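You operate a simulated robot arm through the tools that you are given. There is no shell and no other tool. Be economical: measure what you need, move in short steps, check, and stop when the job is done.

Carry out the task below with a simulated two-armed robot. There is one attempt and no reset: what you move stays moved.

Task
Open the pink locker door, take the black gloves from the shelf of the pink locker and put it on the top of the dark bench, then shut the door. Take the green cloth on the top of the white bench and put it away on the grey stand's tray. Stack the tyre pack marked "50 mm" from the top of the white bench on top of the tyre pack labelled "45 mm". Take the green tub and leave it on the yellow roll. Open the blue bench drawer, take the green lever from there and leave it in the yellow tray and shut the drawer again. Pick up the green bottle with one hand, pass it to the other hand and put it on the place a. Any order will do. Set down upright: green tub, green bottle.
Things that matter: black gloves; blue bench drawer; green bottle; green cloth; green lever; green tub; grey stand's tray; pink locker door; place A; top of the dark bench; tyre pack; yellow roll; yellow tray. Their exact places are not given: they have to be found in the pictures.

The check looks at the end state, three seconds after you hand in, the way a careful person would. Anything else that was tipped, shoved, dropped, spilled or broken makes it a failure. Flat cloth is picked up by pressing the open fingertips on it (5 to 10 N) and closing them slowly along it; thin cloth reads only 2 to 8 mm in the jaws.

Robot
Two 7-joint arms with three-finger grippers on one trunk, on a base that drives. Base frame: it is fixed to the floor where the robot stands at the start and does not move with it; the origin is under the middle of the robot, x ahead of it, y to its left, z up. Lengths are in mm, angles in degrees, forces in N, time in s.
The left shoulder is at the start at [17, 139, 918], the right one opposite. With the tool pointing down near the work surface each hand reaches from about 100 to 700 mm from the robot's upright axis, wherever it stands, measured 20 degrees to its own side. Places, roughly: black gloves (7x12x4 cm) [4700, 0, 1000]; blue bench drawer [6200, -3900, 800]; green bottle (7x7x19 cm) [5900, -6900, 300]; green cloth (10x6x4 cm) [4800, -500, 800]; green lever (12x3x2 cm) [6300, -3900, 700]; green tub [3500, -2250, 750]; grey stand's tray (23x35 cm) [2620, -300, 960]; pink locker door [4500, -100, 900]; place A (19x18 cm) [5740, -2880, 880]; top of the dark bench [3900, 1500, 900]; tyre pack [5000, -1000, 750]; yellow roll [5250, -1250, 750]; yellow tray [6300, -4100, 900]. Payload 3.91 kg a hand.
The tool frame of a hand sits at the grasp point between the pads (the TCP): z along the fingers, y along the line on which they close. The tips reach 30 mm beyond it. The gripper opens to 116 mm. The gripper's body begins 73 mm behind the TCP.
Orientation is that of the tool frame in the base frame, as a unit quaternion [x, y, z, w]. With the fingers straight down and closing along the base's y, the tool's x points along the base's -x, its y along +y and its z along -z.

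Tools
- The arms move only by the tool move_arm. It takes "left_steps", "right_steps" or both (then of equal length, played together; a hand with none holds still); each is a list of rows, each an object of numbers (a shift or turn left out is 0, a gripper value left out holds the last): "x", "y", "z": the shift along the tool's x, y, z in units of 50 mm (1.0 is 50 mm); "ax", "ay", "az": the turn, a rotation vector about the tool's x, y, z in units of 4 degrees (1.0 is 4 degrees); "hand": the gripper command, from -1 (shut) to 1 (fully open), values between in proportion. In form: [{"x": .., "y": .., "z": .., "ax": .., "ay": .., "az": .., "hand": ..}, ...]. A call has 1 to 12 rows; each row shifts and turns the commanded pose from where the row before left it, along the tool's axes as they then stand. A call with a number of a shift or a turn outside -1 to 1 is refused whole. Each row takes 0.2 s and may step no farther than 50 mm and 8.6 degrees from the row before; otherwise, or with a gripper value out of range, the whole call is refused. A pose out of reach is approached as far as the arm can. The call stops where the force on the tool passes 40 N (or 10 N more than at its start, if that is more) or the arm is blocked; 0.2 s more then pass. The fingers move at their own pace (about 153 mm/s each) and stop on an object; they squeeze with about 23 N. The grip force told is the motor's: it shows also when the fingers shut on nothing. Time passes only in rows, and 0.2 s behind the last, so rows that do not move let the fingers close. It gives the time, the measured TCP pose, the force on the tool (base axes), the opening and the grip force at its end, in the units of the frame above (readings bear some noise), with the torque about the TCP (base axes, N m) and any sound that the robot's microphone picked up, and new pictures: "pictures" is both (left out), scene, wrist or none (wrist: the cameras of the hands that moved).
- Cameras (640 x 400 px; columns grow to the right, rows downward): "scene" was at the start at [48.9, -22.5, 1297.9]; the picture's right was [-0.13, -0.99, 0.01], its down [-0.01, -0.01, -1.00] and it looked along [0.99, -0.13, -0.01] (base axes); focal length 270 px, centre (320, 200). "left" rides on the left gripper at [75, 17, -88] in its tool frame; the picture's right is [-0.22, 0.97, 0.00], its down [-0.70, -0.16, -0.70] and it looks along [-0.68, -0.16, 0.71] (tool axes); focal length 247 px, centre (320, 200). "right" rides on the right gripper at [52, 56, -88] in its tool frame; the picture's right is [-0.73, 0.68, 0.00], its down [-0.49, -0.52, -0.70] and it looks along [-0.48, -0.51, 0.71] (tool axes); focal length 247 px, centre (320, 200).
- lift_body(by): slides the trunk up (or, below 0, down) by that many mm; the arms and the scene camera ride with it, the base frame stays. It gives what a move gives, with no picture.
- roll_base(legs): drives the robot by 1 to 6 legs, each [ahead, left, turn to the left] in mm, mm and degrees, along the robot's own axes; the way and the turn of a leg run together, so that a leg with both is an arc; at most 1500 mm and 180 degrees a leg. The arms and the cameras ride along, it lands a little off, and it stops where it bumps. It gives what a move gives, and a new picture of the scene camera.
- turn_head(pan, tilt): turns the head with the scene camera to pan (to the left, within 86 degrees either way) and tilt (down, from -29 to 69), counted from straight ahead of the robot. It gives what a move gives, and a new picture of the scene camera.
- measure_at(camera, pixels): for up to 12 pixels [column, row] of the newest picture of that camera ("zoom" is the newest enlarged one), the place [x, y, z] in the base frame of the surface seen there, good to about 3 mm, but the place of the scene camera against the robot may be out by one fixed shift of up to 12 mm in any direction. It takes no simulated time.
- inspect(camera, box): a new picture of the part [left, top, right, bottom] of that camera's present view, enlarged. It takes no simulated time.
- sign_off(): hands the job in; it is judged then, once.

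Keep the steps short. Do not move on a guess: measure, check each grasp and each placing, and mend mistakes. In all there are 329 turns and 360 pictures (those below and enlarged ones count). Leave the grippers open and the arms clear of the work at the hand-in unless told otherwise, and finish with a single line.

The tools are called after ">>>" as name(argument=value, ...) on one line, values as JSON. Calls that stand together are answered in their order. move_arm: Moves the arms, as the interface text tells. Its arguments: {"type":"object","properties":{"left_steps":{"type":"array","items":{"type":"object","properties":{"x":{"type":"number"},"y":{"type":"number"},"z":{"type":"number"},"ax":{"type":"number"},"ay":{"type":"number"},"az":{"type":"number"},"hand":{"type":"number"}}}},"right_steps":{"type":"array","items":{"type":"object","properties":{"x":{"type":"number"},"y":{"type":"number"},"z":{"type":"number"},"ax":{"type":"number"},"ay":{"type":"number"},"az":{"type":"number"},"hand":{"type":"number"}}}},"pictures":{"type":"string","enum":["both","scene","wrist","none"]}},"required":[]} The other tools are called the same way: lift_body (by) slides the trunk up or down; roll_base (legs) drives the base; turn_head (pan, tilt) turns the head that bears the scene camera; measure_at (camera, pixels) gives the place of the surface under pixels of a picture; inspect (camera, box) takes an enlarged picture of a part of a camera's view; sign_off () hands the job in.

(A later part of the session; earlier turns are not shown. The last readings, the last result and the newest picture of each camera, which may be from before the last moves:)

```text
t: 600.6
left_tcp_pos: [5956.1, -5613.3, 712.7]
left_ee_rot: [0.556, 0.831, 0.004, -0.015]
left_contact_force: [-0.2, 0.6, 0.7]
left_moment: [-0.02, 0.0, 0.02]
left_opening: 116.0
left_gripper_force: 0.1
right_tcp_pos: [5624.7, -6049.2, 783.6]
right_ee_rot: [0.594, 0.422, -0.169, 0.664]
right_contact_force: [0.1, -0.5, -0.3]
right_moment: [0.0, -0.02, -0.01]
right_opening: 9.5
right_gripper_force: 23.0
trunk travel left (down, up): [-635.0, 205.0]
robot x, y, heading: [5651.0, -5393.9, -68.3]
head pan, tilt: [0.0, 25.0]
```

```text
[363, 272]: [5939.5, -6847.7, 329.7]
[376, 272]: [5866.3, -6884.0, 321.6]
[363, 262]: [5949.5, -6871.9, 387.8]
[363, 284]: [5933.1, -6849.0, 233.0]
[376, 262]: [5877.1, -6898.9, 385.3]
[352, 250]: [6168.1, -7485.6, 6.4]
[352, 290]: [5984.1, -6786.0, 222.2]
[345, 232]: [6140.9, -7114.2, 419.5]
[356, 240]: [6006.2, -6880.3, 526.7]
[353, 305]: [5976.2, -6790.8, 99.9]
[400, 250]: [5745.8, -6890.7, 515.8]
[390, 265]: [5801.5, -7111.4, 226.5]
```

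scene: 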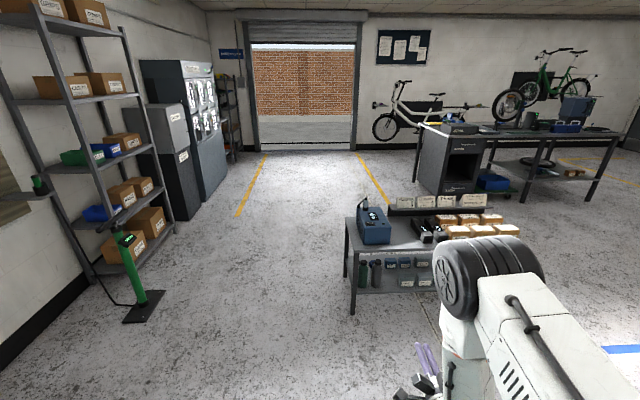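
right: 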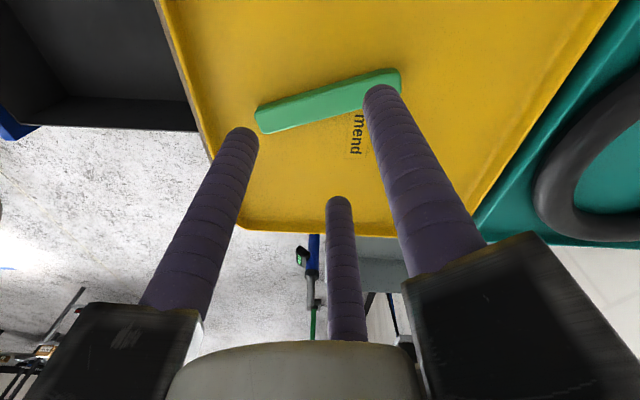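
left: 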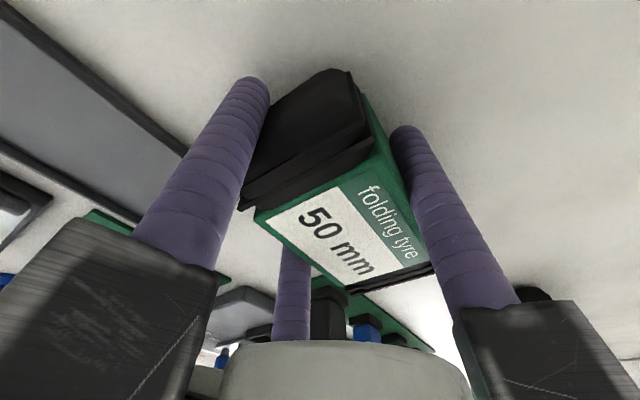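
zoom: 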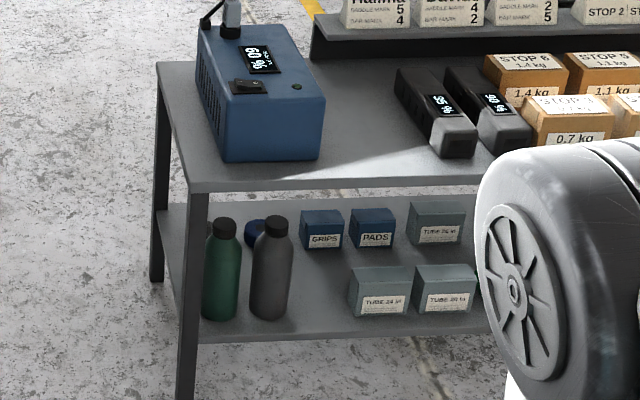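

The green bottle stands at about (5952,−6880), z 222–415, beside a grey one (≈8 mm gap) and behind the table's left leg, so it's best gripped from the table's open left end, with one finger behind and two in front. I'll roll the right hand 58°, move the left up, lower the trunk, and drive round to that end.

>>> move_arm(right_steps=[{"az": -1}, {"az": -1}, {"az": -1}, {"az": -1}, {"az": -1}, {"az": -1}, {"az": -1}, {"az": -1}, {"az": -1}, {"az": -1}, {"az": -1}, {"az": -1}], left_steps=[{"x": -0.8}, {"x": -0.8}, {"x": -0.8}, {"z": -0.9}, {"z": -0.9}, {"z": -0.9}, {"z": -0.9}, {"z": -0.9}, {"z": 0}, {"z": 0}, {"z": 0}, {"z": 0}], pictures="none")

>>> roll_base(legs=[[1400, 450, 0], [246, 82, 0], [0, 0, -88.2]])

>>> lift_body(by=-450)

```text
t: 603.2
left_tcp_pos: [6053.2, -5604.9, 773.3]
left_ee_rot: [0.556, 0.831, 0.003, -0.014]
left_contact_force: [0.3, 0.9, -0.6]
left_moment: [0.0, 0.01, 0.0]
left_opening: 115.9
left_gripper_force: 0.0
left hand out of reach, approached as far as the arm can: row 1, 2, 3, 4, 5, 6, 7, 8
right_tcp_pos: [5624.5, -6048.3, 783.1]
right_ee_rot: [0.37, 0.628, -0.425, 0.538]
right_contact_force: [0.3, 0.0, 0.0]
right_moment: [-0.01, 0.02, 0.0]
right_opening: 9.2
right_gripper_force: 23.3
trunk travel left (down, up): [-635.0, 205.0]
robot x, y, heading: [5649.9, -5402.0, -68.4]
head pan, tilt: [0.0, 25.0]
```

```text
t: 615.9
left_tcp_pos: [6555.9, -7181.9, 774.1]
left_ee_rot: [0.979, 0.203, 0.013, -0.008]
left_contact_force: [0.5, -0.2, -0.6]
left_moment: [0.02, 0.0, 0.0]
left_opening: 116.0
left_gripper_force: 0.0
right_tcp_pos: [6104.1, -6762.1, 783.5]
right_ee_rot: [0.704, 0.188, -0.679, 0.088]
right_contact_force: [0.6, 0.1, 0.3]
right_moment: [-0.01, 0.0, -0.01]
right_opening: 9.3
right_gripper_force: 22.9
trunk travel left (down, up): [-635.0, 205.0]
robot x, y, heading: [6753.9, -6774.6, -157.2]
head pan, tilt: [0.0, 25.0]
```

scene: 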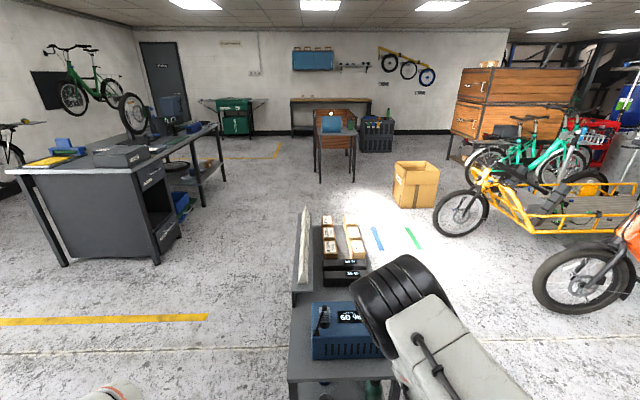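

```text
refused: -450 is not a number from -400 to 400
```

>>> roll_base(legs=[[-120, 0, 0]])

>>> lift_body(by=-400)

>>> lift_body(by=-60)

>>> turn_head(pan=-10, tilt=40)

```text
t: 617.1
left_tcp_pos: [6664.6, -7136.7, 775.5]
left_ee_rot: [0.979, 0.204, 0.012, -0.008]
left_contact_force: [0.0, 0.0, 0.0]
left_moment: [-0.04, -0.02, 0.0]
left_opening: 116.1
left_gripper_force: 0.0
right_tcp_pos: [6213.5, -6717.0, 782.9]
right_ee_rot: [0.703, 0.188, -0.68, 0.087]
right_contact_force: [-0.4, 0.3, -0.3]
right_moment: [0.0, -0.03, -0.02]
right_opening: 9.4
right_gripper_force: 23.5
trunk travel left (down, up): [-635.0, 205.0]
robot x, y, heading: [6863.7, -6733.7, -157.6]
head pan, tilt: [0.0, 25.0]
```

scene: 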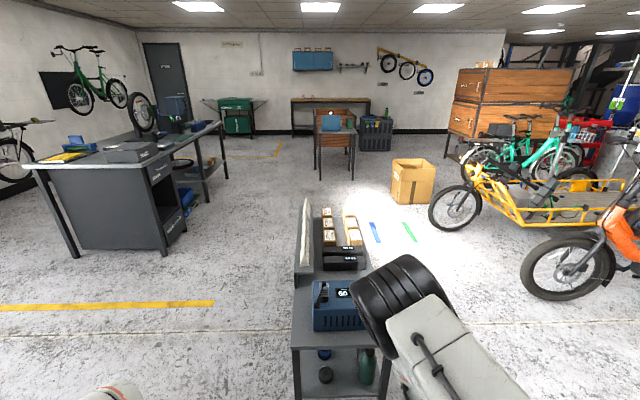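

```text
t: 621.0
left_tcp_pos: [6664.3, -7136.8, 373.3]
left_ee_rot: [0.979, 0.204, 0.012, -0.008]
left_contact_force: [0.7, -0.2, 0.2]
left_moment: [-0.02, -0.01, 0.01]
left_opening: 116.4
left_gripper_force: 0.0
right_tcp_pos: [6212.0, -6718.0, 382.9]
right_ee_rot: [0.703, 0.189, -0.68, 0.088]
right_contact_force: [-0.8, 0.3, 0.8]
right_moment: [0.01, 0.0, -0.01]
right_opening: 9.7
right_gripper_force: 22.9
trunk travel left (down, up): [-235.0, 605.0]
robot x, y, heading: [6863.6, -6732.1, -157.3]
head pan, tilt: [0.0, 25.0]
```

```text
t: 622.0
left_tcp_pos: [6664.7, -7135.7, 314.8]
left_ee_rot: [0.979, 0.204, 0.012, -0.007]
left_contact_force: [-0.3, 0.7, 0.1]
left_moment: [0.03, 0.0, 0.0]
left_opening: 116.2
left_gripper_force: 0.1
right_tcp_pos: [6212.4, -6717.2, 322.1]
right_ee_rot: [0.704, 0.189, -0.679, 0.088]
right_contact_force: [-0.1, -0.1, -0.8]
right_moment: [-0.04, 0.01, -0.01]
right_opening: 9.2
right_gripper_force: 23.1
trunk travel left (down, up): [-175.0, 665.0]
robot x, y, heading: [6861.3, -6730.9, -157.4]
head pan, tilt: [0.0, 25.0]
```

```text
t: 622.7
left_tcp_pos: [6665.3, -7136.1, 314.2]
left_ee_rot: [0.979, 0.204, 0.013, -0.007]
left_contact_force: [-0.3, 0.1, -0.9]
left_moment: [-0.01, 0.0, 0.01]
left_opening: 116.1
left_gripper_force: 0.0
right_tcp_pos: [6212.5, -6716.4, 323.7]
right_ee_rot: [0.704, 0.188, -0.68, 0.088]
right_contact_force: [-0.6, 0.3, -0.1]
right_moment: [-0.01, 0.03, 0.0]
right_opening: 9.3
right_gripper_force: 22.8
trunk travel left (down, up): [-175.0, 665.0]
robot x, y, heading: [6866.6, -6730.2, -157.2]
head pan, tilt: [-10.0, 40.0]
```

scene: 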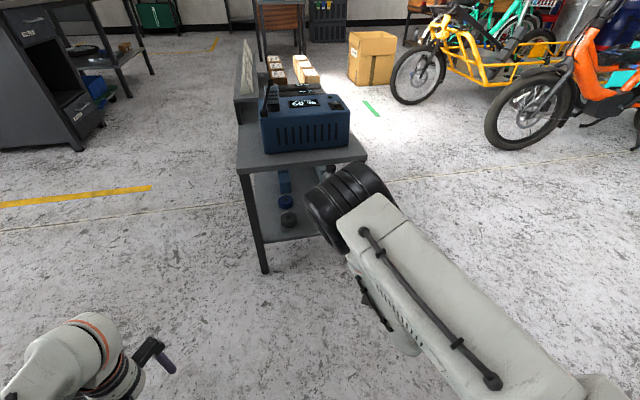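

>>> move_arm(right_steps=[{"hand": 0.7}, {"hand": 0.75}, {"hand": 0.75}], pictures="wrist")

>>> measure_at(camera="right", pixels=[[320, 120], [320, 60], [280, 100], [360, 100], [250, 120], [400, 120], [320, 180], [300, 30]])

```text
t: 623.5
left_tcp_pos: [6664.4, -7136.1, 313.4]
left_ee_rot: [0.979, 0.203, 0.013, -0.008]
left_contact_force: [0.5, -0.6, -0.6]
left_moment: [-0.01, 0.0, 0.0]
left_opening: 116.2
left_gripper_force: 0.1
right_tcp_pos: [6213.0, -6717.8, 323.3]
right_ee_rot: [0.704, 0.188, -0.68, 0.088]
right_contact_force: [0.2, 0.3, 0.0]
right_moment: [0.0, 0.0, 0.0]
right_opening: 101.5
right_gripper_force: 0.1
trunk travel left (down, up): [-175.0, 665.0]
robot x, y, heading: [6863.4, -6729.3, -157.2]
head pan, tilt: [-10.0, 40.0]
```

right: 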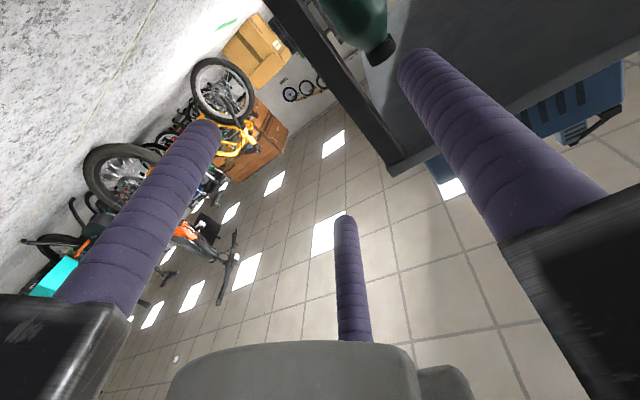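

```text
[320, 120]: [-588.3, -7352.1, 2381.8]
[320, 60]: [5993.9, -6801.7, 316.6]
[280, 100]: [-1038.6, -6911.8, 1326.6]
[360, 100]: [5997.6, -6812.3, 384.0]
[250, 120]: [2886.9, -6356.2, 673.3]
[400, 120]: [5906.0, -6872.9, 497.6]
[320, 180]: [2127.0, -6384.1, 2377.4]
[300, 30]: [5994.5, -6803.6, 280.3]
```

>>> measure_at(camera="right", pixels=[[382, 52], [372, 50], [390, 45], [350, 15], [335, 10], [375, 10], [365, 30], [345, 35]])

```text
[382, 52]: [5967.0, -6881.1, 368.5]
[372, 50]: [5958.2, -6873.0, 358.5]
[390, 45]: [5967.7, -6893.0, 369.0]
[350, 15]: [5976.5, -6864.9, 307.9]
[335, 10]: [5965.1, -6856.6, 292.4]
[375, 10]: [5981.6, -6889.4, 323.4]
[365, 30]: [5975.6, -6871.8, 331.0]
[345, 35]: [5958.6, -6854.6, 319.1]
```

Bottle axis at n≈2700, u≈−8693; table underside 497. I'll trim the roll, set the opening to 88, strafe 52 left and go forward 190, then check.

>>> move_arm(right_steps=[{"az": -1, "hand": 0.52}, {"az": -1}, {"az": -0.4}], pictures="none")

>>> roll_base(legs=[[0, 52, 0.7], [190, 0, 0]])

>>> inspect(camera="right", box=[0, 0, 640, 400])

>>> measure_at(camera="zoom", pixels=[[320, 60], [320, 100], [340, 80], [360, 60], [300, 80], [380, 100], [340, 120], [400, 80]])

```text
t: 624.3
left_tcp_pos: [6663.9, -7136.7, 314.2]
left_ee_rot: [0.979, 0.204, 0.013, -0.008]
left_contact_force: [-0.2, -0.3, 0.0]
left_moment: [0.02, -0.01, 0.01]
left_opening: 115.9
left_gripper_force: 0.1
right_tcp_pos: [6213.2, -6717.1, 322.4]
right_ee_rot: [0.685, 0.247, -0.685, 0.03]
right_contact_force: [0.4, 0.1, -0.3]
right_moment: [0.02, 0.0, -0.02]
right_opening: 88.4
right_gripper_force: 0.0
trunk travel left (down, up): [-175.0, 665.0]
robot x, y, heading: [6858.7, -6736.4, -157.4]
head pan, tilt: [-10.0, 40.0]
```

```text
t: 626.4
left_tcp_pos: [6518.0, -7259.9, 313.9]
left_ee_rot: [0.978, 0.208, 0.012, -0.007]
left_contact_force: [0.6, 0.5, 0.0]
left_moment: [-0.02, -0.03, -0.04]
left_opening: 115.8
left_gripper_force: 0.0
right_tcp_pos: [6062.1, -6847.2, 322.4]
right_ee_rot: [-0.684, -0.25, 0.684, -0.034]
right_contact_force: [0.2, 0.0, 0.7]
right_moment: [-0.04, 0.01, -0.03]
right_opening: 88.4
right_gripper_force: 0.1
trunk travel left (down, up): [-175.0, 665.0]
robot x, y, heading: [6711.2, -6850.8, -156.5]
head pan, tilt: [-10.0, 40.0]
```

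scene: 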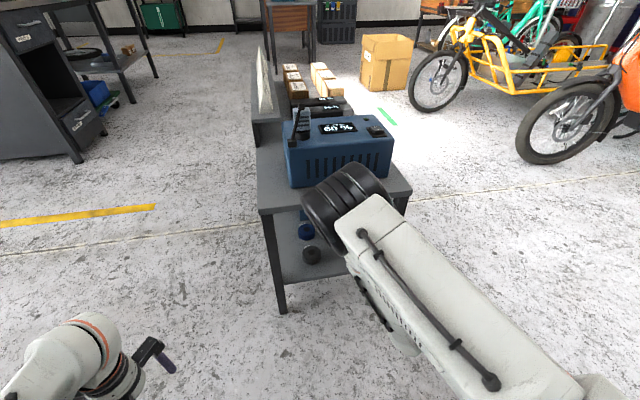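

```text
1.00 times, centred on (320, 200) of right (not enlarged: the box is as wide or as high as the picture)
```

zoom: 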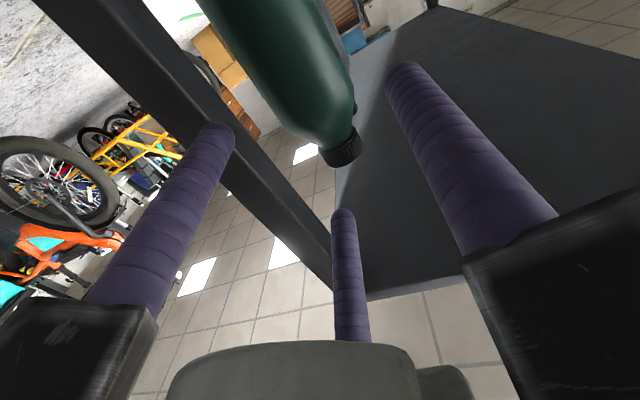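

```text
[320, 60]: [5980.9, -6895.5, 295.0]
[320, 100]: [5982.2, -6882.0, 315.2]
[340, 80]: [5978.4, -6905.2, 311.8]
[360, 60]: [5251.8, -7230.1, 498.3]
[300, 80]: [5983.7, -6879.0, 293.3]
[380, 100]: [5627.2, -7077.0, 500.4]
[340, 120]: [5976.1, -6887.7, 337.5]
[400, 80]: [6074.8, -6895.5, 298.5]
```

Alignment is good: TCP u −8704 vs bottle −8700. Forward 108 mm.

>>> roll_base(legs=[[108, 0, 0]])

>>> inspect(camera="right", box=[0, 0, 640, 400])

```text
t: 627.6
left_tcp_pos: [6421.6, -7301.3, 314.0]
left_ee_rot: [0.977, 0.211, 0.013, -0.009]
left_contact_force: [0.1, 0.8, 0.0]
left_moment: [-0.01, -0.02, 0.01]
left_opening: 116.0
left_gripper_force: 0.0
right_tcp_pos: [5964.7, -6889.1, 321.3]
right_ee_rot: [-0.684, -0.25, 0.684, -0.034]
right_contact_force: [0.2, 0.4, 0.2]
right_moment: [0.04, 0.05, -0.01]
right_opening: 88.4
right_gripper_force: 0.2
trunk travel left (down, up): [-175.0, 665.0]
robot x, y, heading: [6612.3, -6895.4, -156.6]
head pan, tilt: [-10.0, 40.0]
```

scene: 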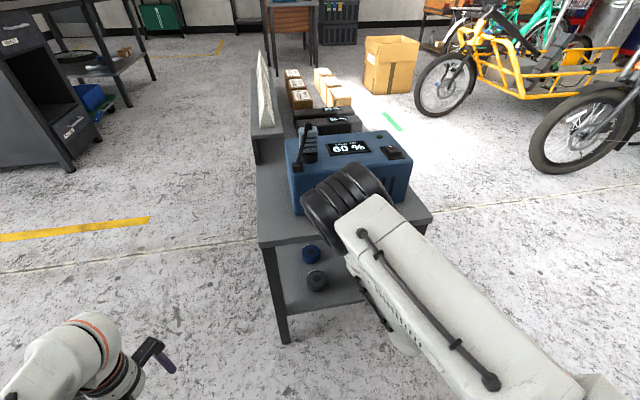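

```text
1.00 times, centred on (320, 200) of right (not enlarged: the box is as wide or as high as the picture)
```

zoom: 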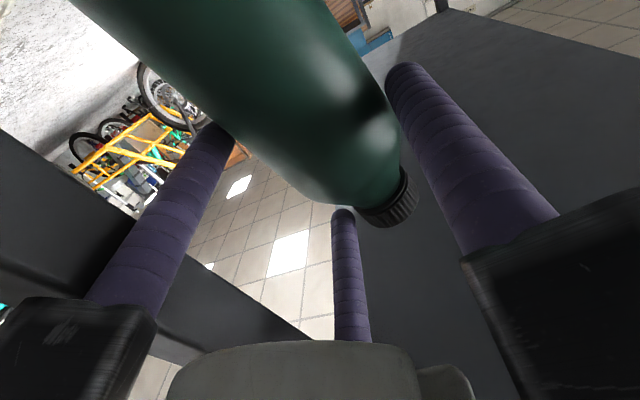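

The bottle is between the fingers, with the upper one at the shoulder. Lowering 12 mm, then closing.

>>> move_arm(right_steps=[{"x": 0.22, "y": 0.07}, {"hand": 0.35}, {"hand": 0.2}, {"hand": 0.0}, {"hand": -0.5}, {"hand": -1}, {"hand": -1}], pictures="wrist")

```text
t: 629.2
left_tcp_pos: [6422.5, -7304.4, 315.1]
left_ee_rot: [0.978, 0.21, 0.013, -0.008]
left_contact_force: [0.7, -0.1, -0.6]
left_moment: [0.03, 0.0, -0.03]
left_opening: 116.0
left_gripper_force: 0.0
right_tcp_pos: [5965.7, -6889.2, 312.4]
right_ee_rot: [-0.683, -0.249, 0.685, -0.034]
right_contact_force: [-2.8, 4.0, 13.8]
right_moment: [-0.08, 0.67, -0.16]
right_opening: 81.2
right_gripper_force: 22.9
trunk travel left (down, up): [-175.0, 665.0]
robot x, y, heading: [6616.4, -6893.1, -156.7]
head pan, tilt: [-10.0, 40.0]
```

right: 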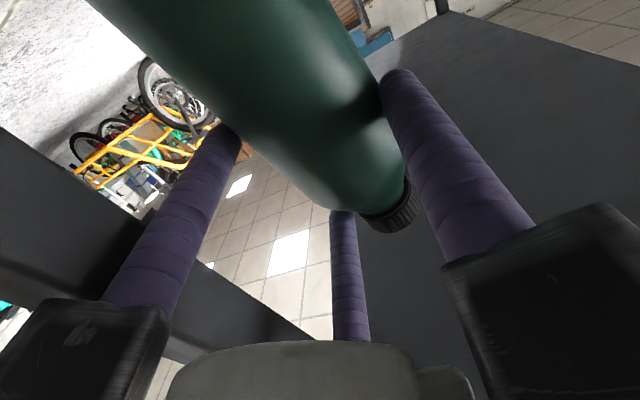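

Gripped (81 mm, 23 N). Lifting 25 mm with the trunk and backing out.

>>> lift_body(by=25)

>>> roll_base(legs=[[-350, 0, 0]])

>>> lift_body(by=400)

>>> turn_head(pan=-10, tilt=50)

```text
t: 629.9
left_tcp_pos: [6421.0, -7302.7, 337.5]
left_ee_rot: [0.978, 0.21, 0.013, -0.007]
left_contact_force: [0.0, 0.0, 0.7]
left_moment: [0.0, 0.0, -0.03]
left_opening: 116.2
left_gripper_force: 0.0
right_tcp_pos: [5966.3, -6889.8, 335.6]
right_ee_rot: [0.685, 0.252, -0.683, 0.035]
right_contact_force: [0.0, 0.6, -6.8]
right_moment: [0.1, -0.14, -0.02]
right_opening: 80.7
right_gripper_force: 23.3
trunk travel left (down, up): [-200.0, 640.0]
robot x, y, heading: [6615.4, -6896.9, -156.3]
head pan, tilt: [-10.0, 40.0]
```

```text
t: 632.2
left_tcp_pos: [6750.5, -7161.7, 337.5]
left_ee_rot: [0.977, 0.21, 0.013, -0.009]
left_contact_force: [0.0, -0.6, -0.8]
left_moment: [-0.03, -0.03, 0.01]
left_opening: 115.6
left_gripper_force: 0.1
right_tcp_pos: [6293.7, -6747.3, 336.6]
right_ee_rot: [0.684, 0.252, -0.684, 0.035]
right_contact_force: [0.3, 1.1, -6.4]
right_moment: [0.12, -0.18, 0.04]
right_opening: 80.3
right_gripper_force: 22.5
trunk travel left (down, up): [-200.0, 640.0]
robot x, y, heading: [6943.3, -6753.2, -156.5]
head pan, tilt: [-10.0, 40.0]
```

scene: 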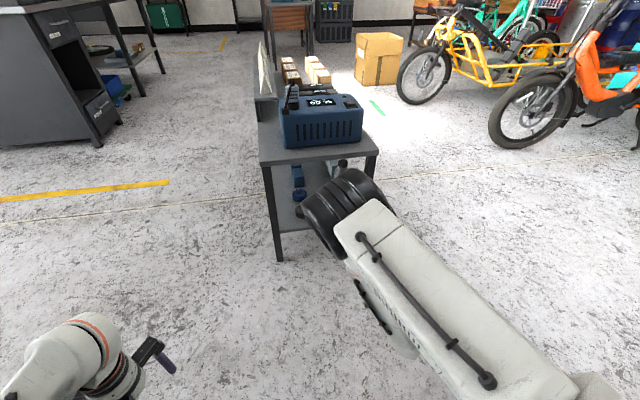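

```text
t: 636.0
left_tcp_pos: [6749.5, -7159.5, 737.3]
left_ee_rot: [0.978, 0.209, 0.013, -0.008]
left_contact_force: [-0.9, 0.3, 0.0]
left_moment: [-0.03, -0.02, 0.01]
left_opening: 115.8
left_gripper_force: 0.1
right_tcp_pos: [6293.7, -6748.4, 736.0]
right_ee_rot: [0.684, 0.251, -0.684, 0.035]
right_contact_force: [-0.1, 0.4, -6.1]
right_moment: [0.09, -0.17, 0.02]
right_opening: 80.0
right_gripper_force: 23.6
trunk travel left (down, up): [-600.0, 240.0]
robot x, y, heading: [6944.5, -6752.7, -156.4]
head pan, tilt: [-10.0, 40.0]
```

```text
t: 636.7
left_tcp_pos: [6750.5, -7158.9, 739.0]
left_ee_rot: [0.977, 0.211, 0.012, -0.008]
left_contact_force: [0.4, -0.4, 0.9]
left_moment: [0.04, -0.02, 0.0]
left_opening: 116.0
left_gripper_force: 0.0
right_tcp_pos: [6294.4, -6747.5, 735.5]
right_ee_rot: [0.684, 0.252, -0.684, 0.035]
right_contact_force: [-0.1, -0.3, -6.4]
right_moment: [0.09, -0.2, 0.01]
right_opening: 80.0
right_gripper_force: 23.0
trunk travel left (down, up): [-600.0, 240.0]
robot x, y, heading: [6943.8, -6756.9, -156.6]
head pan, tilt: [-10.0, 50.0]
```

scene: 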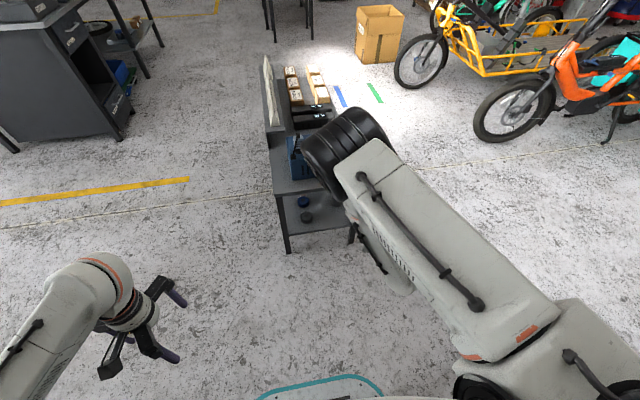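

The bottle is out and held (0.65 kg). For the hand-over I'll move it 150 mm towards the middle, and bring the left hand forward and up, half closed.

>>> move_arm(right_steps=[{"x": -0.22, "y": 0.72}, {"x": -0.22, "y": 0.72}, {"x": -0.22, "y": 0.72}, {"x": -0.22, "y": 0.72}, {"x": 0}, {"x": 0}, {"x": 0}, {"x": 0}, {"x": 0}], left_steps=[{"x": -0.9, "hand": 0.2}, {"x": -0.9}, {"x": -0.9}, {"x": -0.9}, {"z": -0.9}, {"z": -0.9}, {"z": -0.9}, {"z": -0.5}, {"x": -0.5}], pictures="scene")

```text
t: 638.7
left_tcp_pos: [6748.3, -7166.1, 736.3]
left_ee_rot: [0.977, 0.21, 0.013, -0.008]
left_contact_force: [-0.3, -0.8, 1.0]
left_moment: [0.0, -0.05, 0.01]
left_opening: 69.7
left_gripper_force: 0.1
left hand out of reach, approached as far as the arm can: row 1, 2, 3, 4, 5, 6, 7, 8, 9
right_tcp_pos: [6352.4, -6885.8, 735.7]
right_ee_rot: [0.684, 0.251, -0.684, 0.035]
right_contact_force: [-0.5, 0.1, -6.5]
right_moment: [0.12, -0.2, 0.0]
right_opening: 79.8
right_gripper_force: 23.2
trunk travel left (down, up): [-600.0, 240.0]
robot x, y, heading: [6945.6, -6753.0, -156.5]
head pan, tilt: [-10.0, 50.0]
```

scene: 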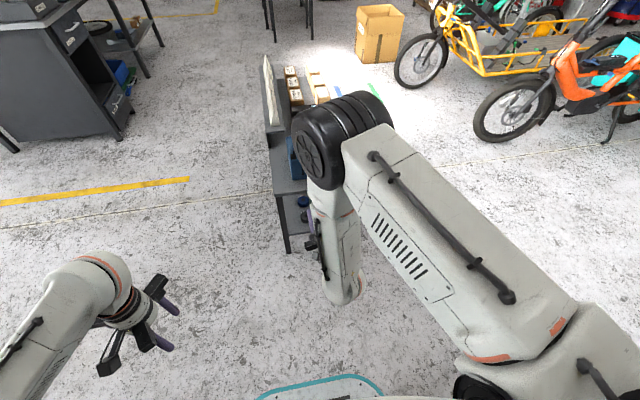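

The left elbow is on the wrong side, so it can't reach. I'll fix it the way that worked before: point the left hand outward along the arm, extend, roll, and bring it back.

>>> move_arm(left_steps=[{"ax": -0.69, "ay": -1}, {"ax": -0.69, "ay": -1}, {"ax": -0.69, "ay": -1}, {"ax": -0.69, "ay": -1}, {"ax": -0.69, "ay": -1}, {"ax": -0.69, "ay": -1}, {"ax": -0.69, "ay": -1}, {"ax": -0.69, "ay": -1}, {"ax": -0.69, "ay": -1}, {"ax": -0.69, "ay": -1}, {"ax": -0.69, "ay": -1}, {"ax": -0.69, "ay": -1}], pictures="none")

>>> move_arm(left_steps=[{"z": 0.9}, {"z": 0.9}, {"z": 0.9}, {"z": 0.9}, {"z": 0.9}, {"z": 0.9}, {"z": 0.9}, {"z": 0.9}], pictures="none")

>>> move_arm(left_steps=[{"az": -1}, {"az": -1}, {"az": -1}, {"az": -1}, {"az": -1}, {"az": -1}, {"az": -1}, {"az": -1}, {"az": -1}, {"az": -1}, {"az": -1}, {"az": -1}], pictures="scene")

```text
t: 641.3
left_tcp_pos: [6695.6, -7206.3, 700.0]
left_ee_rot: [0.863, 0.183, -0.32, 0.346]
left_contact_force: [0.6, 0.1, -0.1]
left_moment: [-0.02, -0.02, 0.02]
left_opening: 69.5
left_gripper_force: 0.0
left hand out of reach, approached as far as the arm can: row 1, 2, 3, 4, 5, 6, 7, 8, 12
right_tcp_pos: [6352.8, -6885.3, 737.1]
right_ee_rot: [-0.684, -0.251, 0.684, -0.035]
right_contact_force: [0.2, 1.2, -0.4]
right_moment: [0.01, -0.01, -0.03]
right_opening: 9.2
right_gripper_force: 23.5
trunk travel left (down, up): [-600.0, 240.0]
robot x, y, heading: [6941.9, -6752.9, -156.6]
head pan, tilt: [-10.0, 50.0]
```

```text
t: 643.1
left_tcp_pos: [6627.4, -7469.7, 657.8]
left_ee_rot: [0.863, 0.184, -0.32, 0.345]
left_contact_force: [0.0, 0.2, 0.0]
left_moment: [-0.02, -0.02, 0.03]
left_opening: 69.3
left_gripper_force: 0.1
left hand out of reach, approached as far as the arm can: row 1, 2, 3, 4, 5, 6, 7, 8
right_tcp_pos: [6353.0, -6886.1, 735.7]
right_ee_rot: [-0.684, -0.251, 0.684, -0.036]
right_contact_force: [0.4, 0.3, -0.2]
right_moment: [-0.01, 0.03, -0.04]
right_opening: 9.5
right_gripper_force: 23.1
trunk travel left (down, up): [-600.0, 240.0]
robot x, y, heading: [6942.9, -6754.8, -156.4]
head pan, tilt: [-10.0, 50.0]
```

```text
t: 645.7
left_tcp_pos: [6629.3, -7471.4, 657.6]
left_ee_rot: [0.713, 0.52, -0.433, 0.185]
left_contact_force: [0.1, 0.7, 0.6]
left_moment: [0.01, -0.04, 0.01]
left_opening: 69.4
left_gripper_force: 0.0
right_tcp_pos: [6353.7, -6886.0, 736.3]
right_ee_rot: [-0.684, -0.251, 0.684, -0.034]
right_contact_force: [0.1, -0.3, 0.3]
right_moment: [0.02, 0.02, 0.02]
right_opening: 9.0
right_gripper_force: 23.0
trunk travel left (down, up): [-600.0, 240.0]
robot x, y, heading: [6943.4, -6755.3, -156.5]
head pan, tilt: [-10.0, 50.0]
```

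scene: 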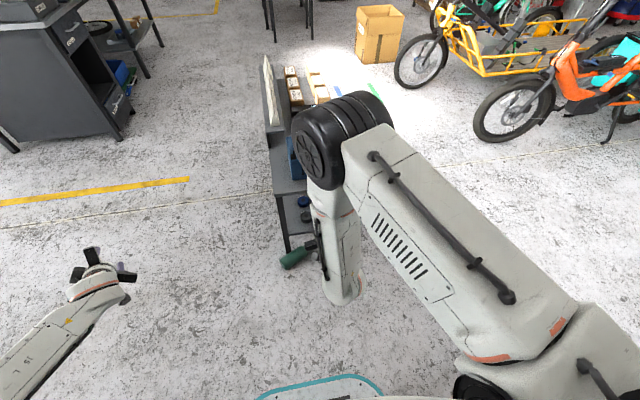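

The bottle slipped out of the right hand: it's lying at (297,257). Checking where it is.

>>> inspect(camera="scene", box=[250, 200, 350, 300])

>>> measure_at(camera="scene", pixels=[[297, 257], [285, 263], [312, 245], [290, 265], [300, 252], [305, 218], [304, 202], [286, 250], [320, 235]])

```text
4.00 times, centred on (300, 250) of scene
```

zoom: 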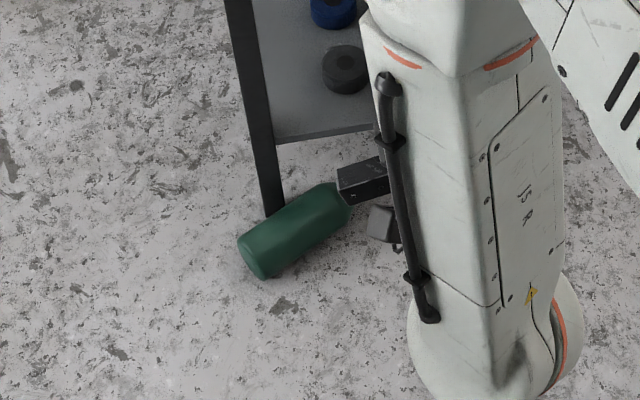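

```text
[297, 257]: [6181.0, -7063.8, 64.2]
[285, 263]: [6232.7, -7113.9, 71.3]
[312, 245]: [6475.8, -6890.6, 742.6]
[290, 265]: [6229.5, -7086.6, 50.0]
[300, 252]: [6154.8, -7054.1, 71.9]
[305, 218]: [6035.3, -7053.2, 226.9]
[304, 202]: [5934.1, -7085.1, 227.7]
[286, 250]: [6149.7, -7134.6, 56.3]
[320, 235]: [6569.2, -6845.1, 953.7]
```

The bottle lies on the floor by the table's end, unbroken. I'll recover it: fold the left arm in, turn the right hand down and open it, and stand at the bottle's base end so that it can be tilted upright.

>>> move_arm(right_steps=[{"ax": -0.31, "ay": 1, "hand": 0.9}, {"ax": -0.31, "ay": 1}, {"ax": -0.31, "ay": 1}, {"ax": -0.31, "ay": 1}, {"ax": -0.31, "ay": 1}, {"ax": -0.31, "ay": 1}, {"ax": -0.31, "ay": 1}, {"ax": -0.31, "ay": 1}, {"ax": -0.31, "ay": 1}, {"ax": -0.31, "ay": 1}, {"ax": -0.31, "ay": 1}, {"ax": -0.31, "ay": 1}], left_steps=[{"z": -0.9}, {"z": -0.9}, {"z": -0.9}, {"z": -0.9}, {"z": -0.9}, {"z": -0.9}, {"z": -0.5}, {"z": 0}, {"z": 0}, {"z": 0}, {"z": 0}, {"z": 0}], pictures="none")

>>> move_arm(right_steps=[{"ax": -0.31, "ay": 1}, {"ax": -0.31, "ay": 1}, {"ax": -0.31, "ay": 1}, {"ax": -0.31, "ay": 1}, {"ax": -0.31, "ay": 1}, {"ax": -0.31, "ay": 1}, {"ax": -0.31, "ay": 1}, {"ax": -0.31, "ay": 1}, {"ax": -0.31, "ay": 1}, {"ax": -0.15, "ay": 0.5}, {"z": 0}, {"z": 0}], left_steps=[{"ax": -0.23, "ay": 1}, {"ax": -0.23, "ay": 1}, {"ax": -0.23, "ay": 1}, {"ax": -0.23, "ay": 1}, {"ax": -0.23, "ay": 1}, {"ax": -0.23, "ay": 1}, {"ax": -0.23, "ay": 1}, {"ax": -0.23, "ay": 1}, {"ax": -0.23, "ay": 1}, {"ax": -0.23, "ay": 1}, {"ax": -0.23, "ay": 1}, {"ax": -0.23, "ay": 1}], pictures="none")

>>> roll_base(legs=[[0, 571, 0], [704, 0, 0], [0, 0, -61.5]])

```text
t: 648.3
left_tcp_pos: [6699.9, -7320.9, 759.6]
left_ee_rot: [0.712, 0.518, -0.436, 0.186]
left_contact_force: [-0.1, -0.7, 0.7]
left_moment: [0.01, -0.02, -0.01]
left_opening: 69.5
left_gripper_force: 0.1
left hand out of reach, approached as far as the arm can: row 5, 6, 7
right_tcp_pos: [6353.9, -6886.1, 735.8]
right_ee_rot: [0.892, 0.329, -0.31, 0.016]
right_contact_force: [0.2, 0.1, 0.0]
right_moment: [0.02, 0.01, 0.02]
right_opening: 110.1
right_gripper_force: 0.0
trunk travel left (down, up): [-600.0, 240.0]
robot x, y, heading: [6943.3, -6751.1, -156.4]
head pan, tilt: [-10.0, 50.0]
```

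```text
t: 650.9
left_tcp_pos: [6699.7, -7320.7, 759.1]
left_ee_rot: [0.807, 0.587, -0.059, 0.026]
left_contact_force: [0.0, 0.6, -0.4]
left_moment: [0.01, -0.01, 0.01]
left_opening: 69.8
left_gripper_force: 0.0
right_tcp_pos: [6354.9, -6886.4, 735.8]
right_ee_rot: [0.938, 0.345, 0.031, -0.001]
right_contact_force: [0.2, -0.2, 1.5]
right_moment: [0.0, 0.02, 0.02]
right_opening: 110.3
right_gripper_force: 0.0
trunk travel left (down, up): [-600.0, 240.0]
robot x, y, heading: [6948.3, -6752.5, -156.3]
head pan, tilt: [-10.0, 50.0]
```

```text
t: 660.4
left_tcp_pos: [5908.1, -7608.6, 758.9]
left_ee_rot: [0.994, 0.089, -0.064, -0.009]
left_contact_force: [0.5, -0.5, -0.2]
left_moment: [-0.02, 0.02, 0.02]
left_opening: 69.4
left_gripper_force: 0.1
right_tcp_pos: [6128.2, -7098.4, 734.7]
right_ee_rot: [0.982, -0.185, 0.027, 0.015]
right_contact_force: [-0.7, 0.5, -0.4]
right_moment: [0.01, 0.01, 0.01]
right_opening: 110.1
right_gripper_force: 0.0
trunk travel left (down, up): [-600.0, 240.0]
robot x, y, heading: [6521.6, -7553.4, 141.6]
head pan, tilt: [-10.0, 50.0]
```

scene: 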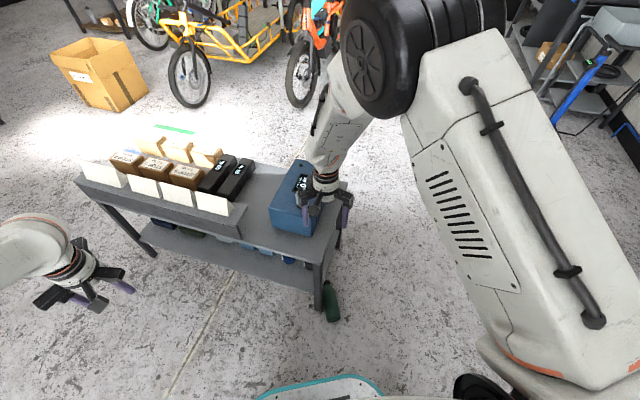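

Good position, both arms healthy. Measuring the bottle.

>>> measure_at(camera="scene", pixels=[[331, 300], [327, 288], [333, 316], [324, 302], [338, 302], [330, 283], [317, 300], [334, 320]])

>>> inspect(camera="scene", box=[290, 260, 370, 330])

```text
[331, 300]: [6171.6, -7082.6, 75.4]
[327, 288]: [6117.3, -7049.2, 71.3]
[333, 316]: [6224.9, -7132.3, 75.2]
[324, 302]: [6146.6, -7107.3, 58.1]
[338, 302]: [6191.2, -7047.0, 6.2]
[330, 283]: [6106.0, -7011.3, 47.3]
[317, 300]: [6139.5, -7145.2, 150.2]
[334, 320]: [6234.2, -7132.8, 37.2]
```

```text
5.71 times, centred on (330, 295) of scene
```

zoom: 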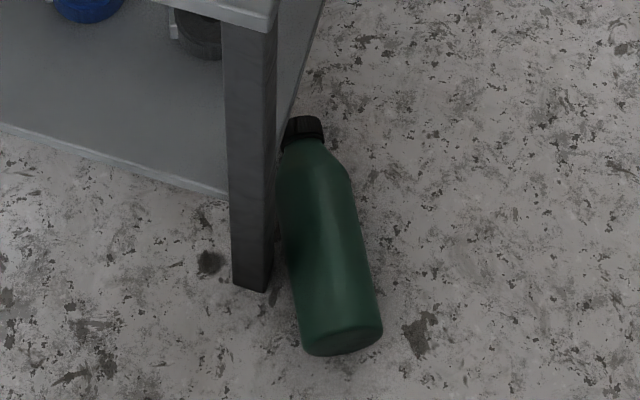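

The bottle lies against the table leg, so I'll first roll it free: closed fingers down on its leg side near the base, then push right.

>>> move_arm(right_steps=[{"x": 0.92, "y": 0.36, "hand": -1}, {"x": 0.92, "y": 0.36}, {"x": 0.92, "y": 0.36}], pictures="none")

>>> lift_body(by=-400)

>>> lift_body(by=-100)

>>> turn_head(pan=-10, tilt=45)

```text
t: 661.2
left_tcp_pos: [5910.2, -7609.3, 760.3]
left_ee_rot: [0.994, 0.089, -0.065, -0.009]
left_contact_force: [-0.3, -1.2, -0.4]
left_moment: [-0.02, 0.0, -0.01]
left_opening: 69.5
left_gripper_force: 0.1
right_tcp_pos: [6236.4, -7196.7, 747.2]
right_ee_rot: [0.982, -0.186, 0.027, 0.014]
right_contact_force: [0.7, 0.2, -0.5]
right_moment: [-0.02, 0.0, 0.01]
right_opening: 9.4
right_gripper_force: 23.3
trunk travel left (down, up): [-600.0, 240.0]
robot x, y, heading: [6522.7, -7555.2, 142.1]
head pan, tilt: [-10.0, 50.0]
```

```text
t: 665.0
left_tcp_pos: [5908.9, -7609.0, 360.2]
left_ee_rot: [0.994, 0.089, -0.065, -0.008]
left_contact_force: [0.0, 0.1, 0.6]
left_moment: [-0.04, 0.0, 0.04]
left_opening: 69.6
left_gripper_force: 0.2
right_tcp_pos: [6235.6, -7196.8, 346.0]
right_ee_rot: [0.982, -0.186, 0.028, 0.014]
right_contact_force: [-0.5, 0.4, -0.7]
right_moment: [-0.04, 0.0, 0.03]
right_opening: 9.4
right_gripper_force: 23.3
trunk travel left (down, up): [-200.0, 640.0]
robot x, y, heading: [6523.2, -7556.0, 141.7]
head pan, tilt: [-10.0, 50.0]
```

```text
t: 666.4
left_tcp_pos: [5909.2, -7607.3, 258.9]
left_ee_rot: [0.994, 0.09, -0.064, -0.008]
left_contact_force: [-0.3, -1.2, -0.4]
left_moment: [0.0, -0.03, 0.0]
left_opening: 69.5
left_gripper_force: 0.1
right_tcp_pos: [6235.6, -7196.4, 245.0]
right_ee_rot: [0.982, -0.186, 0.027, 0.014]
right_contact_force: [0.0, -1.0, -0.8]
right_moment: [0.03, -0.01, -0.04]
right_opening: 9.5
right_gripper_force: 22.5
trunk travel left (down, up): [-100.0, 740.0]
robot x, y, heading: [6525.6, -7556.6, 141.6]
head pan, tilt: [-10.0, 50.0]
```

```text
t: 667.0
left_tcp_pos: [5908.7, -7608.7, 259.3]
left_ee_rot: [0.994, 0.09, -0.063, -0.008]
left_contact_force: [0.0, 1.4, 0.5]
left_moment: [-0.04, -0.01, 0.0]
left_opening: 69.7
left_gripper_force: 0.0
right_tcp_pos: [6236.0, -7196.3, 245.9]
right_ee_rot: [0.982, -0.186, 0.028, 0.013]
right_contact_force: [0.1, 0.3, -0.1]
right_moment: [-0.01, -0.02, 0.02]
right_opening: 9.4
right_gripper_force: 23.3
trunk travel left (down, up): [-100.0, 740.0]
robot x, y, heading: [6522.9, -7557.9, 141.7]
head pan, tilt: [-10.0, 45.0]
```

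scene: 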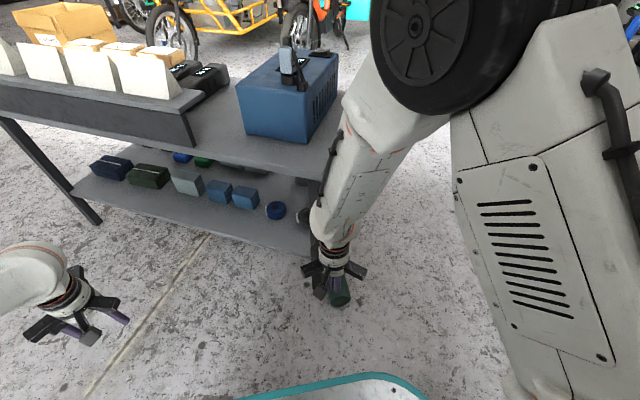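

Path looks clear. Descending, moving in beside the bottle's base, pushing right 105 mm, and rising.

>>> move_arm(right_steps=[{"z": 0.95}, {"z": 0.95}, {"z": 0.95}, {"z": 0.95}, {"x": -0.56, "y": -0.17}, {"x": -0.56, "y": -0.17}, {"x": 0.21, "y": -0.67}, {"x": 0.21, "y": -0.67}, {"x": 0.21, "y": -0.67}], pictures="scene")

```text
t: 669.0
left_tcp_pos: [5908.2, -7607.6, 259.1]
left_ee_rot: [0.994, 0.089, -0.064, -0.008]
left_contact_force: [-0.2, -0.3, -0.5]
left_moment: [0.03, 0.02, -0.05]
left_opening: 69.4
left_gripper_force: 0.0
right_tcp_pos: [6265.5, -7084.0, 54.9]
right_ee_rot: [0.982, -0.186, 0.027, 0.014]
right_contact_force: [0.8, 0.0, 0.1]
right_moment: [-0.01, -0.01, 0.02]
right_opening: 9.3
right_gripper_force: 23.3
trunk travel left (down, up): [-100.0, 740.0]
robot x, y, heading: [6522.8, -7556.9, 141.8]
head pan, tilt: [-10.0, 45.0]
```

scene: 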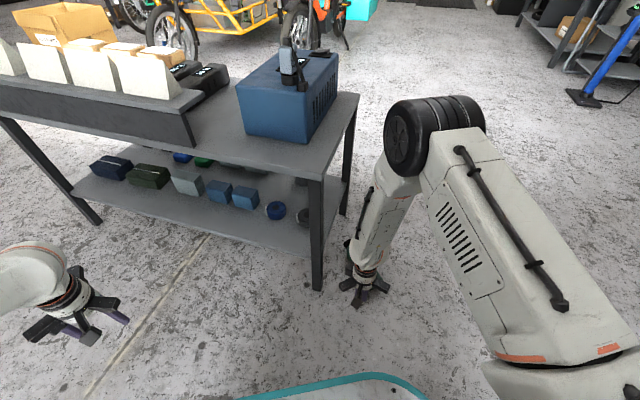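

The bottle rolled away from the leg. Rising and locating it with the wrist camera.

>>> move_arm(right_steps=[{"z": -0.9}, {"z": -0.9}, {"z": -0.9}, {"z": -0.9, "hand": 0.85}, {"z": 0}, {"z": 0}], pictures="both")

```text
t: 670.4
left_tcp_pos: [5909.4, -7608.2, 259.4]
left_ee_rot: [0.994, 0.089, -0.064, -0.008]
left_contact_force: [-0.4, -0.6, -0.3]
left_moment: [-0.03, -0.01, 0.01]
left_opening: 69.6
left_gripper_force: 0.0
right_tcp_pos: [6254.2, -7080.9, 234.3]
right_ee_rot: [0.982, -0.186, 0.028, 0.014]
right_contact_force: [0.1, 0.0, -0.5]
right_moment: [0.01, -0.01, -0.01]
right_opening: 107.2
right_gripper_force: 0.0
trunk travel left (down, up): [-100.0, 740.0]
robot x, y, heading: [6525.3, -7555.0, 141.7]
head pan, tilt: [-10.0, 45.0]
```

scene: 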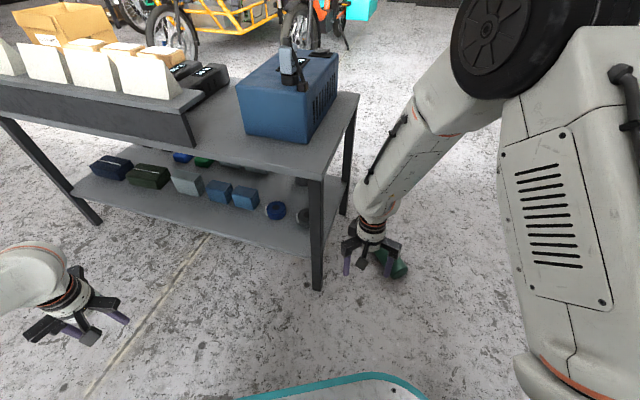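
right: 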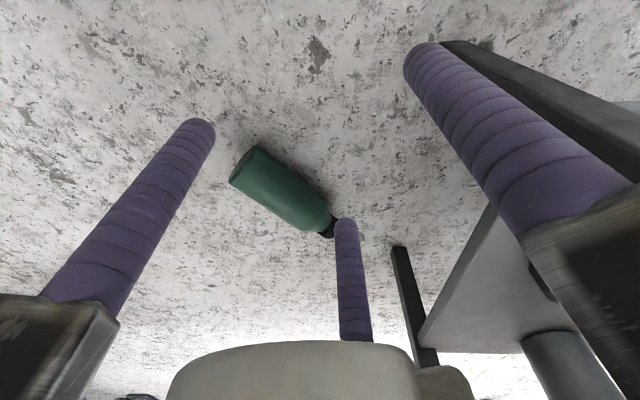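

>>> measure_at(camera="right", pixels=[[262, 160], [245, 180], [300, 195], [290, 215], [270, 185], [322, 215], [258, 152], [240, 170], [280, 190]])

```text
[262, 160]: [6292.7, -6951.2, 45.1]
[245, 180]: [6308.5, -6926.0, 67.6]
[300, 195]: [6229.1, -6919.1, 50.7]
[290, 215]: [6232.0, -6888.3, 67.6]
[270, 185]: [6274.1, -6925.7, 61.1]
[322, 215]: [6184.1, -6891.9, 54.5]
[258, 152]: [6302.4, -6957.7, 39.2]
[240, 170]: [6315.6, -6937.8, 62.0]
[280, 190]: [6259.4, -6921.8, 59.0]
```

Bottle: base (6312,−6940), cap (6172,−6882). Aligning the hand across it, descending to z 40 and closing in the next two calls.

>>> move_arm(right_steps=[{"az": -1, "hand": 1}, {"az": -1}, {"az": -1}, {"az": -0.8}, {"x": -0.1, "y": -0.83}, {"x": -0.1, "y": -0.83}, {"x": -0.1, "y": -0.83}, {"x": -0.1, "y": -0.83}, {"z": 0.95}, {"z": 0.95}, {"z": 0.95}, {"z": 0.95}], pictures="wrist")

```text
t: 672.8
left_tcp_pos: [5908.0, -7608.4, 260.5]
left_ee_rot: [0.994, 0.09, -0.064, -0.009]
left_contact_force: [-0.2, -0.3, -0.2]
left_moment: [0.0, -0.02, 0.02]
left_opening: 69.7
left_gripper_force: 0.0
right_tcp_pos: [6257.8, -6912.9, 99.5]
right_ee_rot: [0.998, -0.054, 0.02, 0.014]
right_contact_force: [1.4, -3.6, 14.9]
right_moment: [0.39, 0.68, 0.14]
right_opening: 113.6
right_gripper_force: 0.0
trunk travel left (down, up): [-100.0, 740.0]
robot x, y, heading: [6524.9, -7555.3, 141.6]
head pan, tilt: [-10.0, 45.0]
stopped in row 12 (right hand): the force on the tool passed its limit at 89 N (the readings are from after the stop); the commanded pose is now the measured one
```

right: 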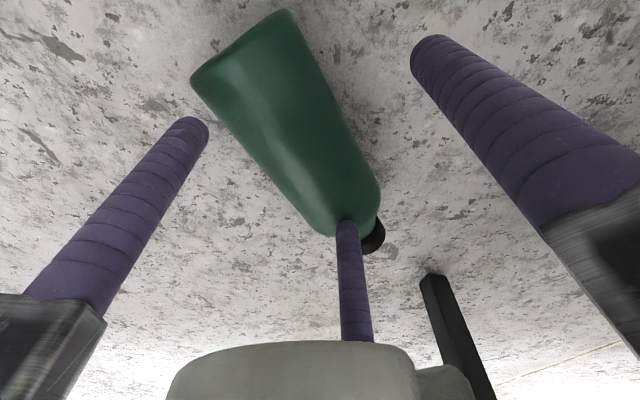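

>>> measure_at(camera="right", pixels=[[285, 15], [195, 80], [240, 45], [300, 110], [370, 190], [318, 228], [372, 240], [270, 130]])

```text
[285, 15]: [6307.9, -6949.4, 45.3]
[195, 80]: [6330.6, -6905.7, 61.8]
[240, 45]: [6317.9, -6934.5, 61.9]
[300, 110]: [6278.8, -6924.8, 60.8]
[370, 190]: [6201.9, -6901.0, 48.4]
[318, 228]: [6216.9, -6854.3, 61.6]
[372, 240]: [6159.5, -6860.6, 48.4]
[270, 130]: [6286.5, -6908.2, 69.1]
```

The pair of fingers needs a 15 mm offset to straddle it. Rising, shifting, descending and closing.

>>> move_arm(right_steps=[{"z": -0.4, "hand": 1}, {"x": 0.19, "y": -0.46}, {"z": 0.6}, {"z": 0.6}, {"z": 0.35}, {"hand": 0.6}, {"hand": 0.3}, {"hand": 0}, {"hand": -0.4}, {"hand": -1}, {"hand": -1}], pictures="wrist")

```text
t: 673.8
left_tcp_pos: [5908.6, -7604.5, 259.8]
left_ee_rot: [0.994, 0.087, -0.064, -0.009]
left_contact_force: [-0.1, 0.0, 0.6]
left_moment: [0.01, 0.01, -0.01]
left_opening: 69.8
left_gripper_force: 0.1
right_tcp_pos: [6268.5, -6879.0, 85.8]
right_ee_rot: [0.998, -0.061, 0.014, 0.005]
right_contact_force: [8.1, 6.2, 22.8]
right_moment: [0.95, 0.93, -0.69]
right_opening: 114.3
right_gripper_force: 0.1
trunk travel left (down, up): [-100.0, 740.0]
robot x, y, heading: [6521.8, -7557.7, 141.6]
head pan, tilt: [-10.0, 45.0]
stopped in row 4 (right hand): the force on the tool passed its limit at 87 N (the readings are from after the stop); the commanded pose is now the measured one
```

right: 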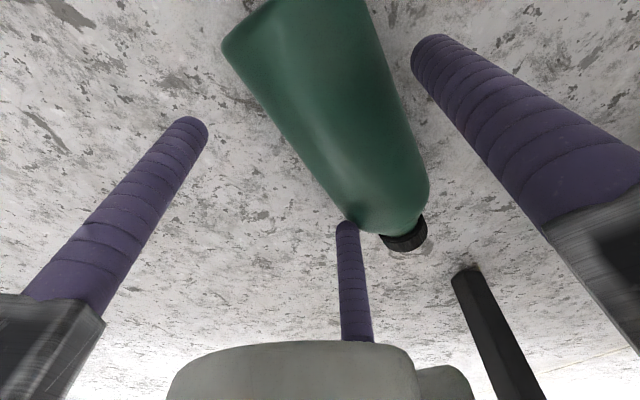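

>>> move_arm(right_steps=[{"z": -0.4, "hand": 1}, {"x": 0.05, "y": -0.18}, {"z": 0.6}, {"z": 0.6}, {"z": 0.1}, {"hand": 0.6}, {"hand": 0.3}, {"hand": 0}, {"hand": -0.4}, {"hand": -1}, {"hand": -1}], pictures="wrist")

```text
t: 676.2
left_tcp_pos: [5909.6, -7605.7, 259.2]
left_ee_rot: [0.994, 0.089, -0.064, -0.008]
left_contact_force: [0.6, 0.5, 0.5]
left_moment: [-0.01, 0.0, -0.01]
left_opening: 69.6
left_gripper_force: 0.1
right_tcp_pos: [6275.9, -6873.8, 36.9]
right_ee_rot: [0.998, -0.058, 0.016, 0.008]
right_contact_force: [-1.8, 0.4, -0.3]
right_moment: [0.07, 0.09, 0.05]
right_opening: 94.4
right_gripper_force: 23.1
trunk travel left (down, up): [-100.0, 740.0]
robot x, y, heading: [6527.6, -7552.5, 141.5]
head pan, tilt: [-10.0, 45.0]
```

right: 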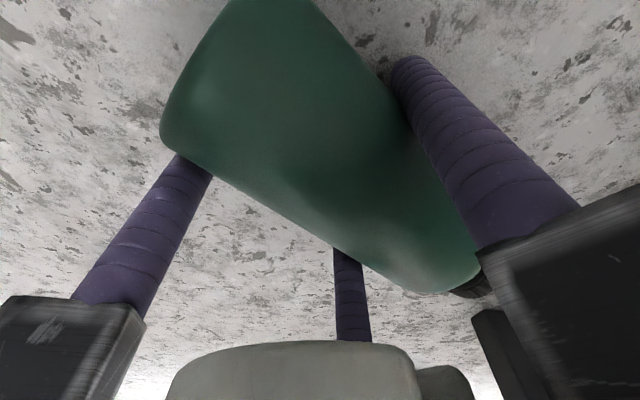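

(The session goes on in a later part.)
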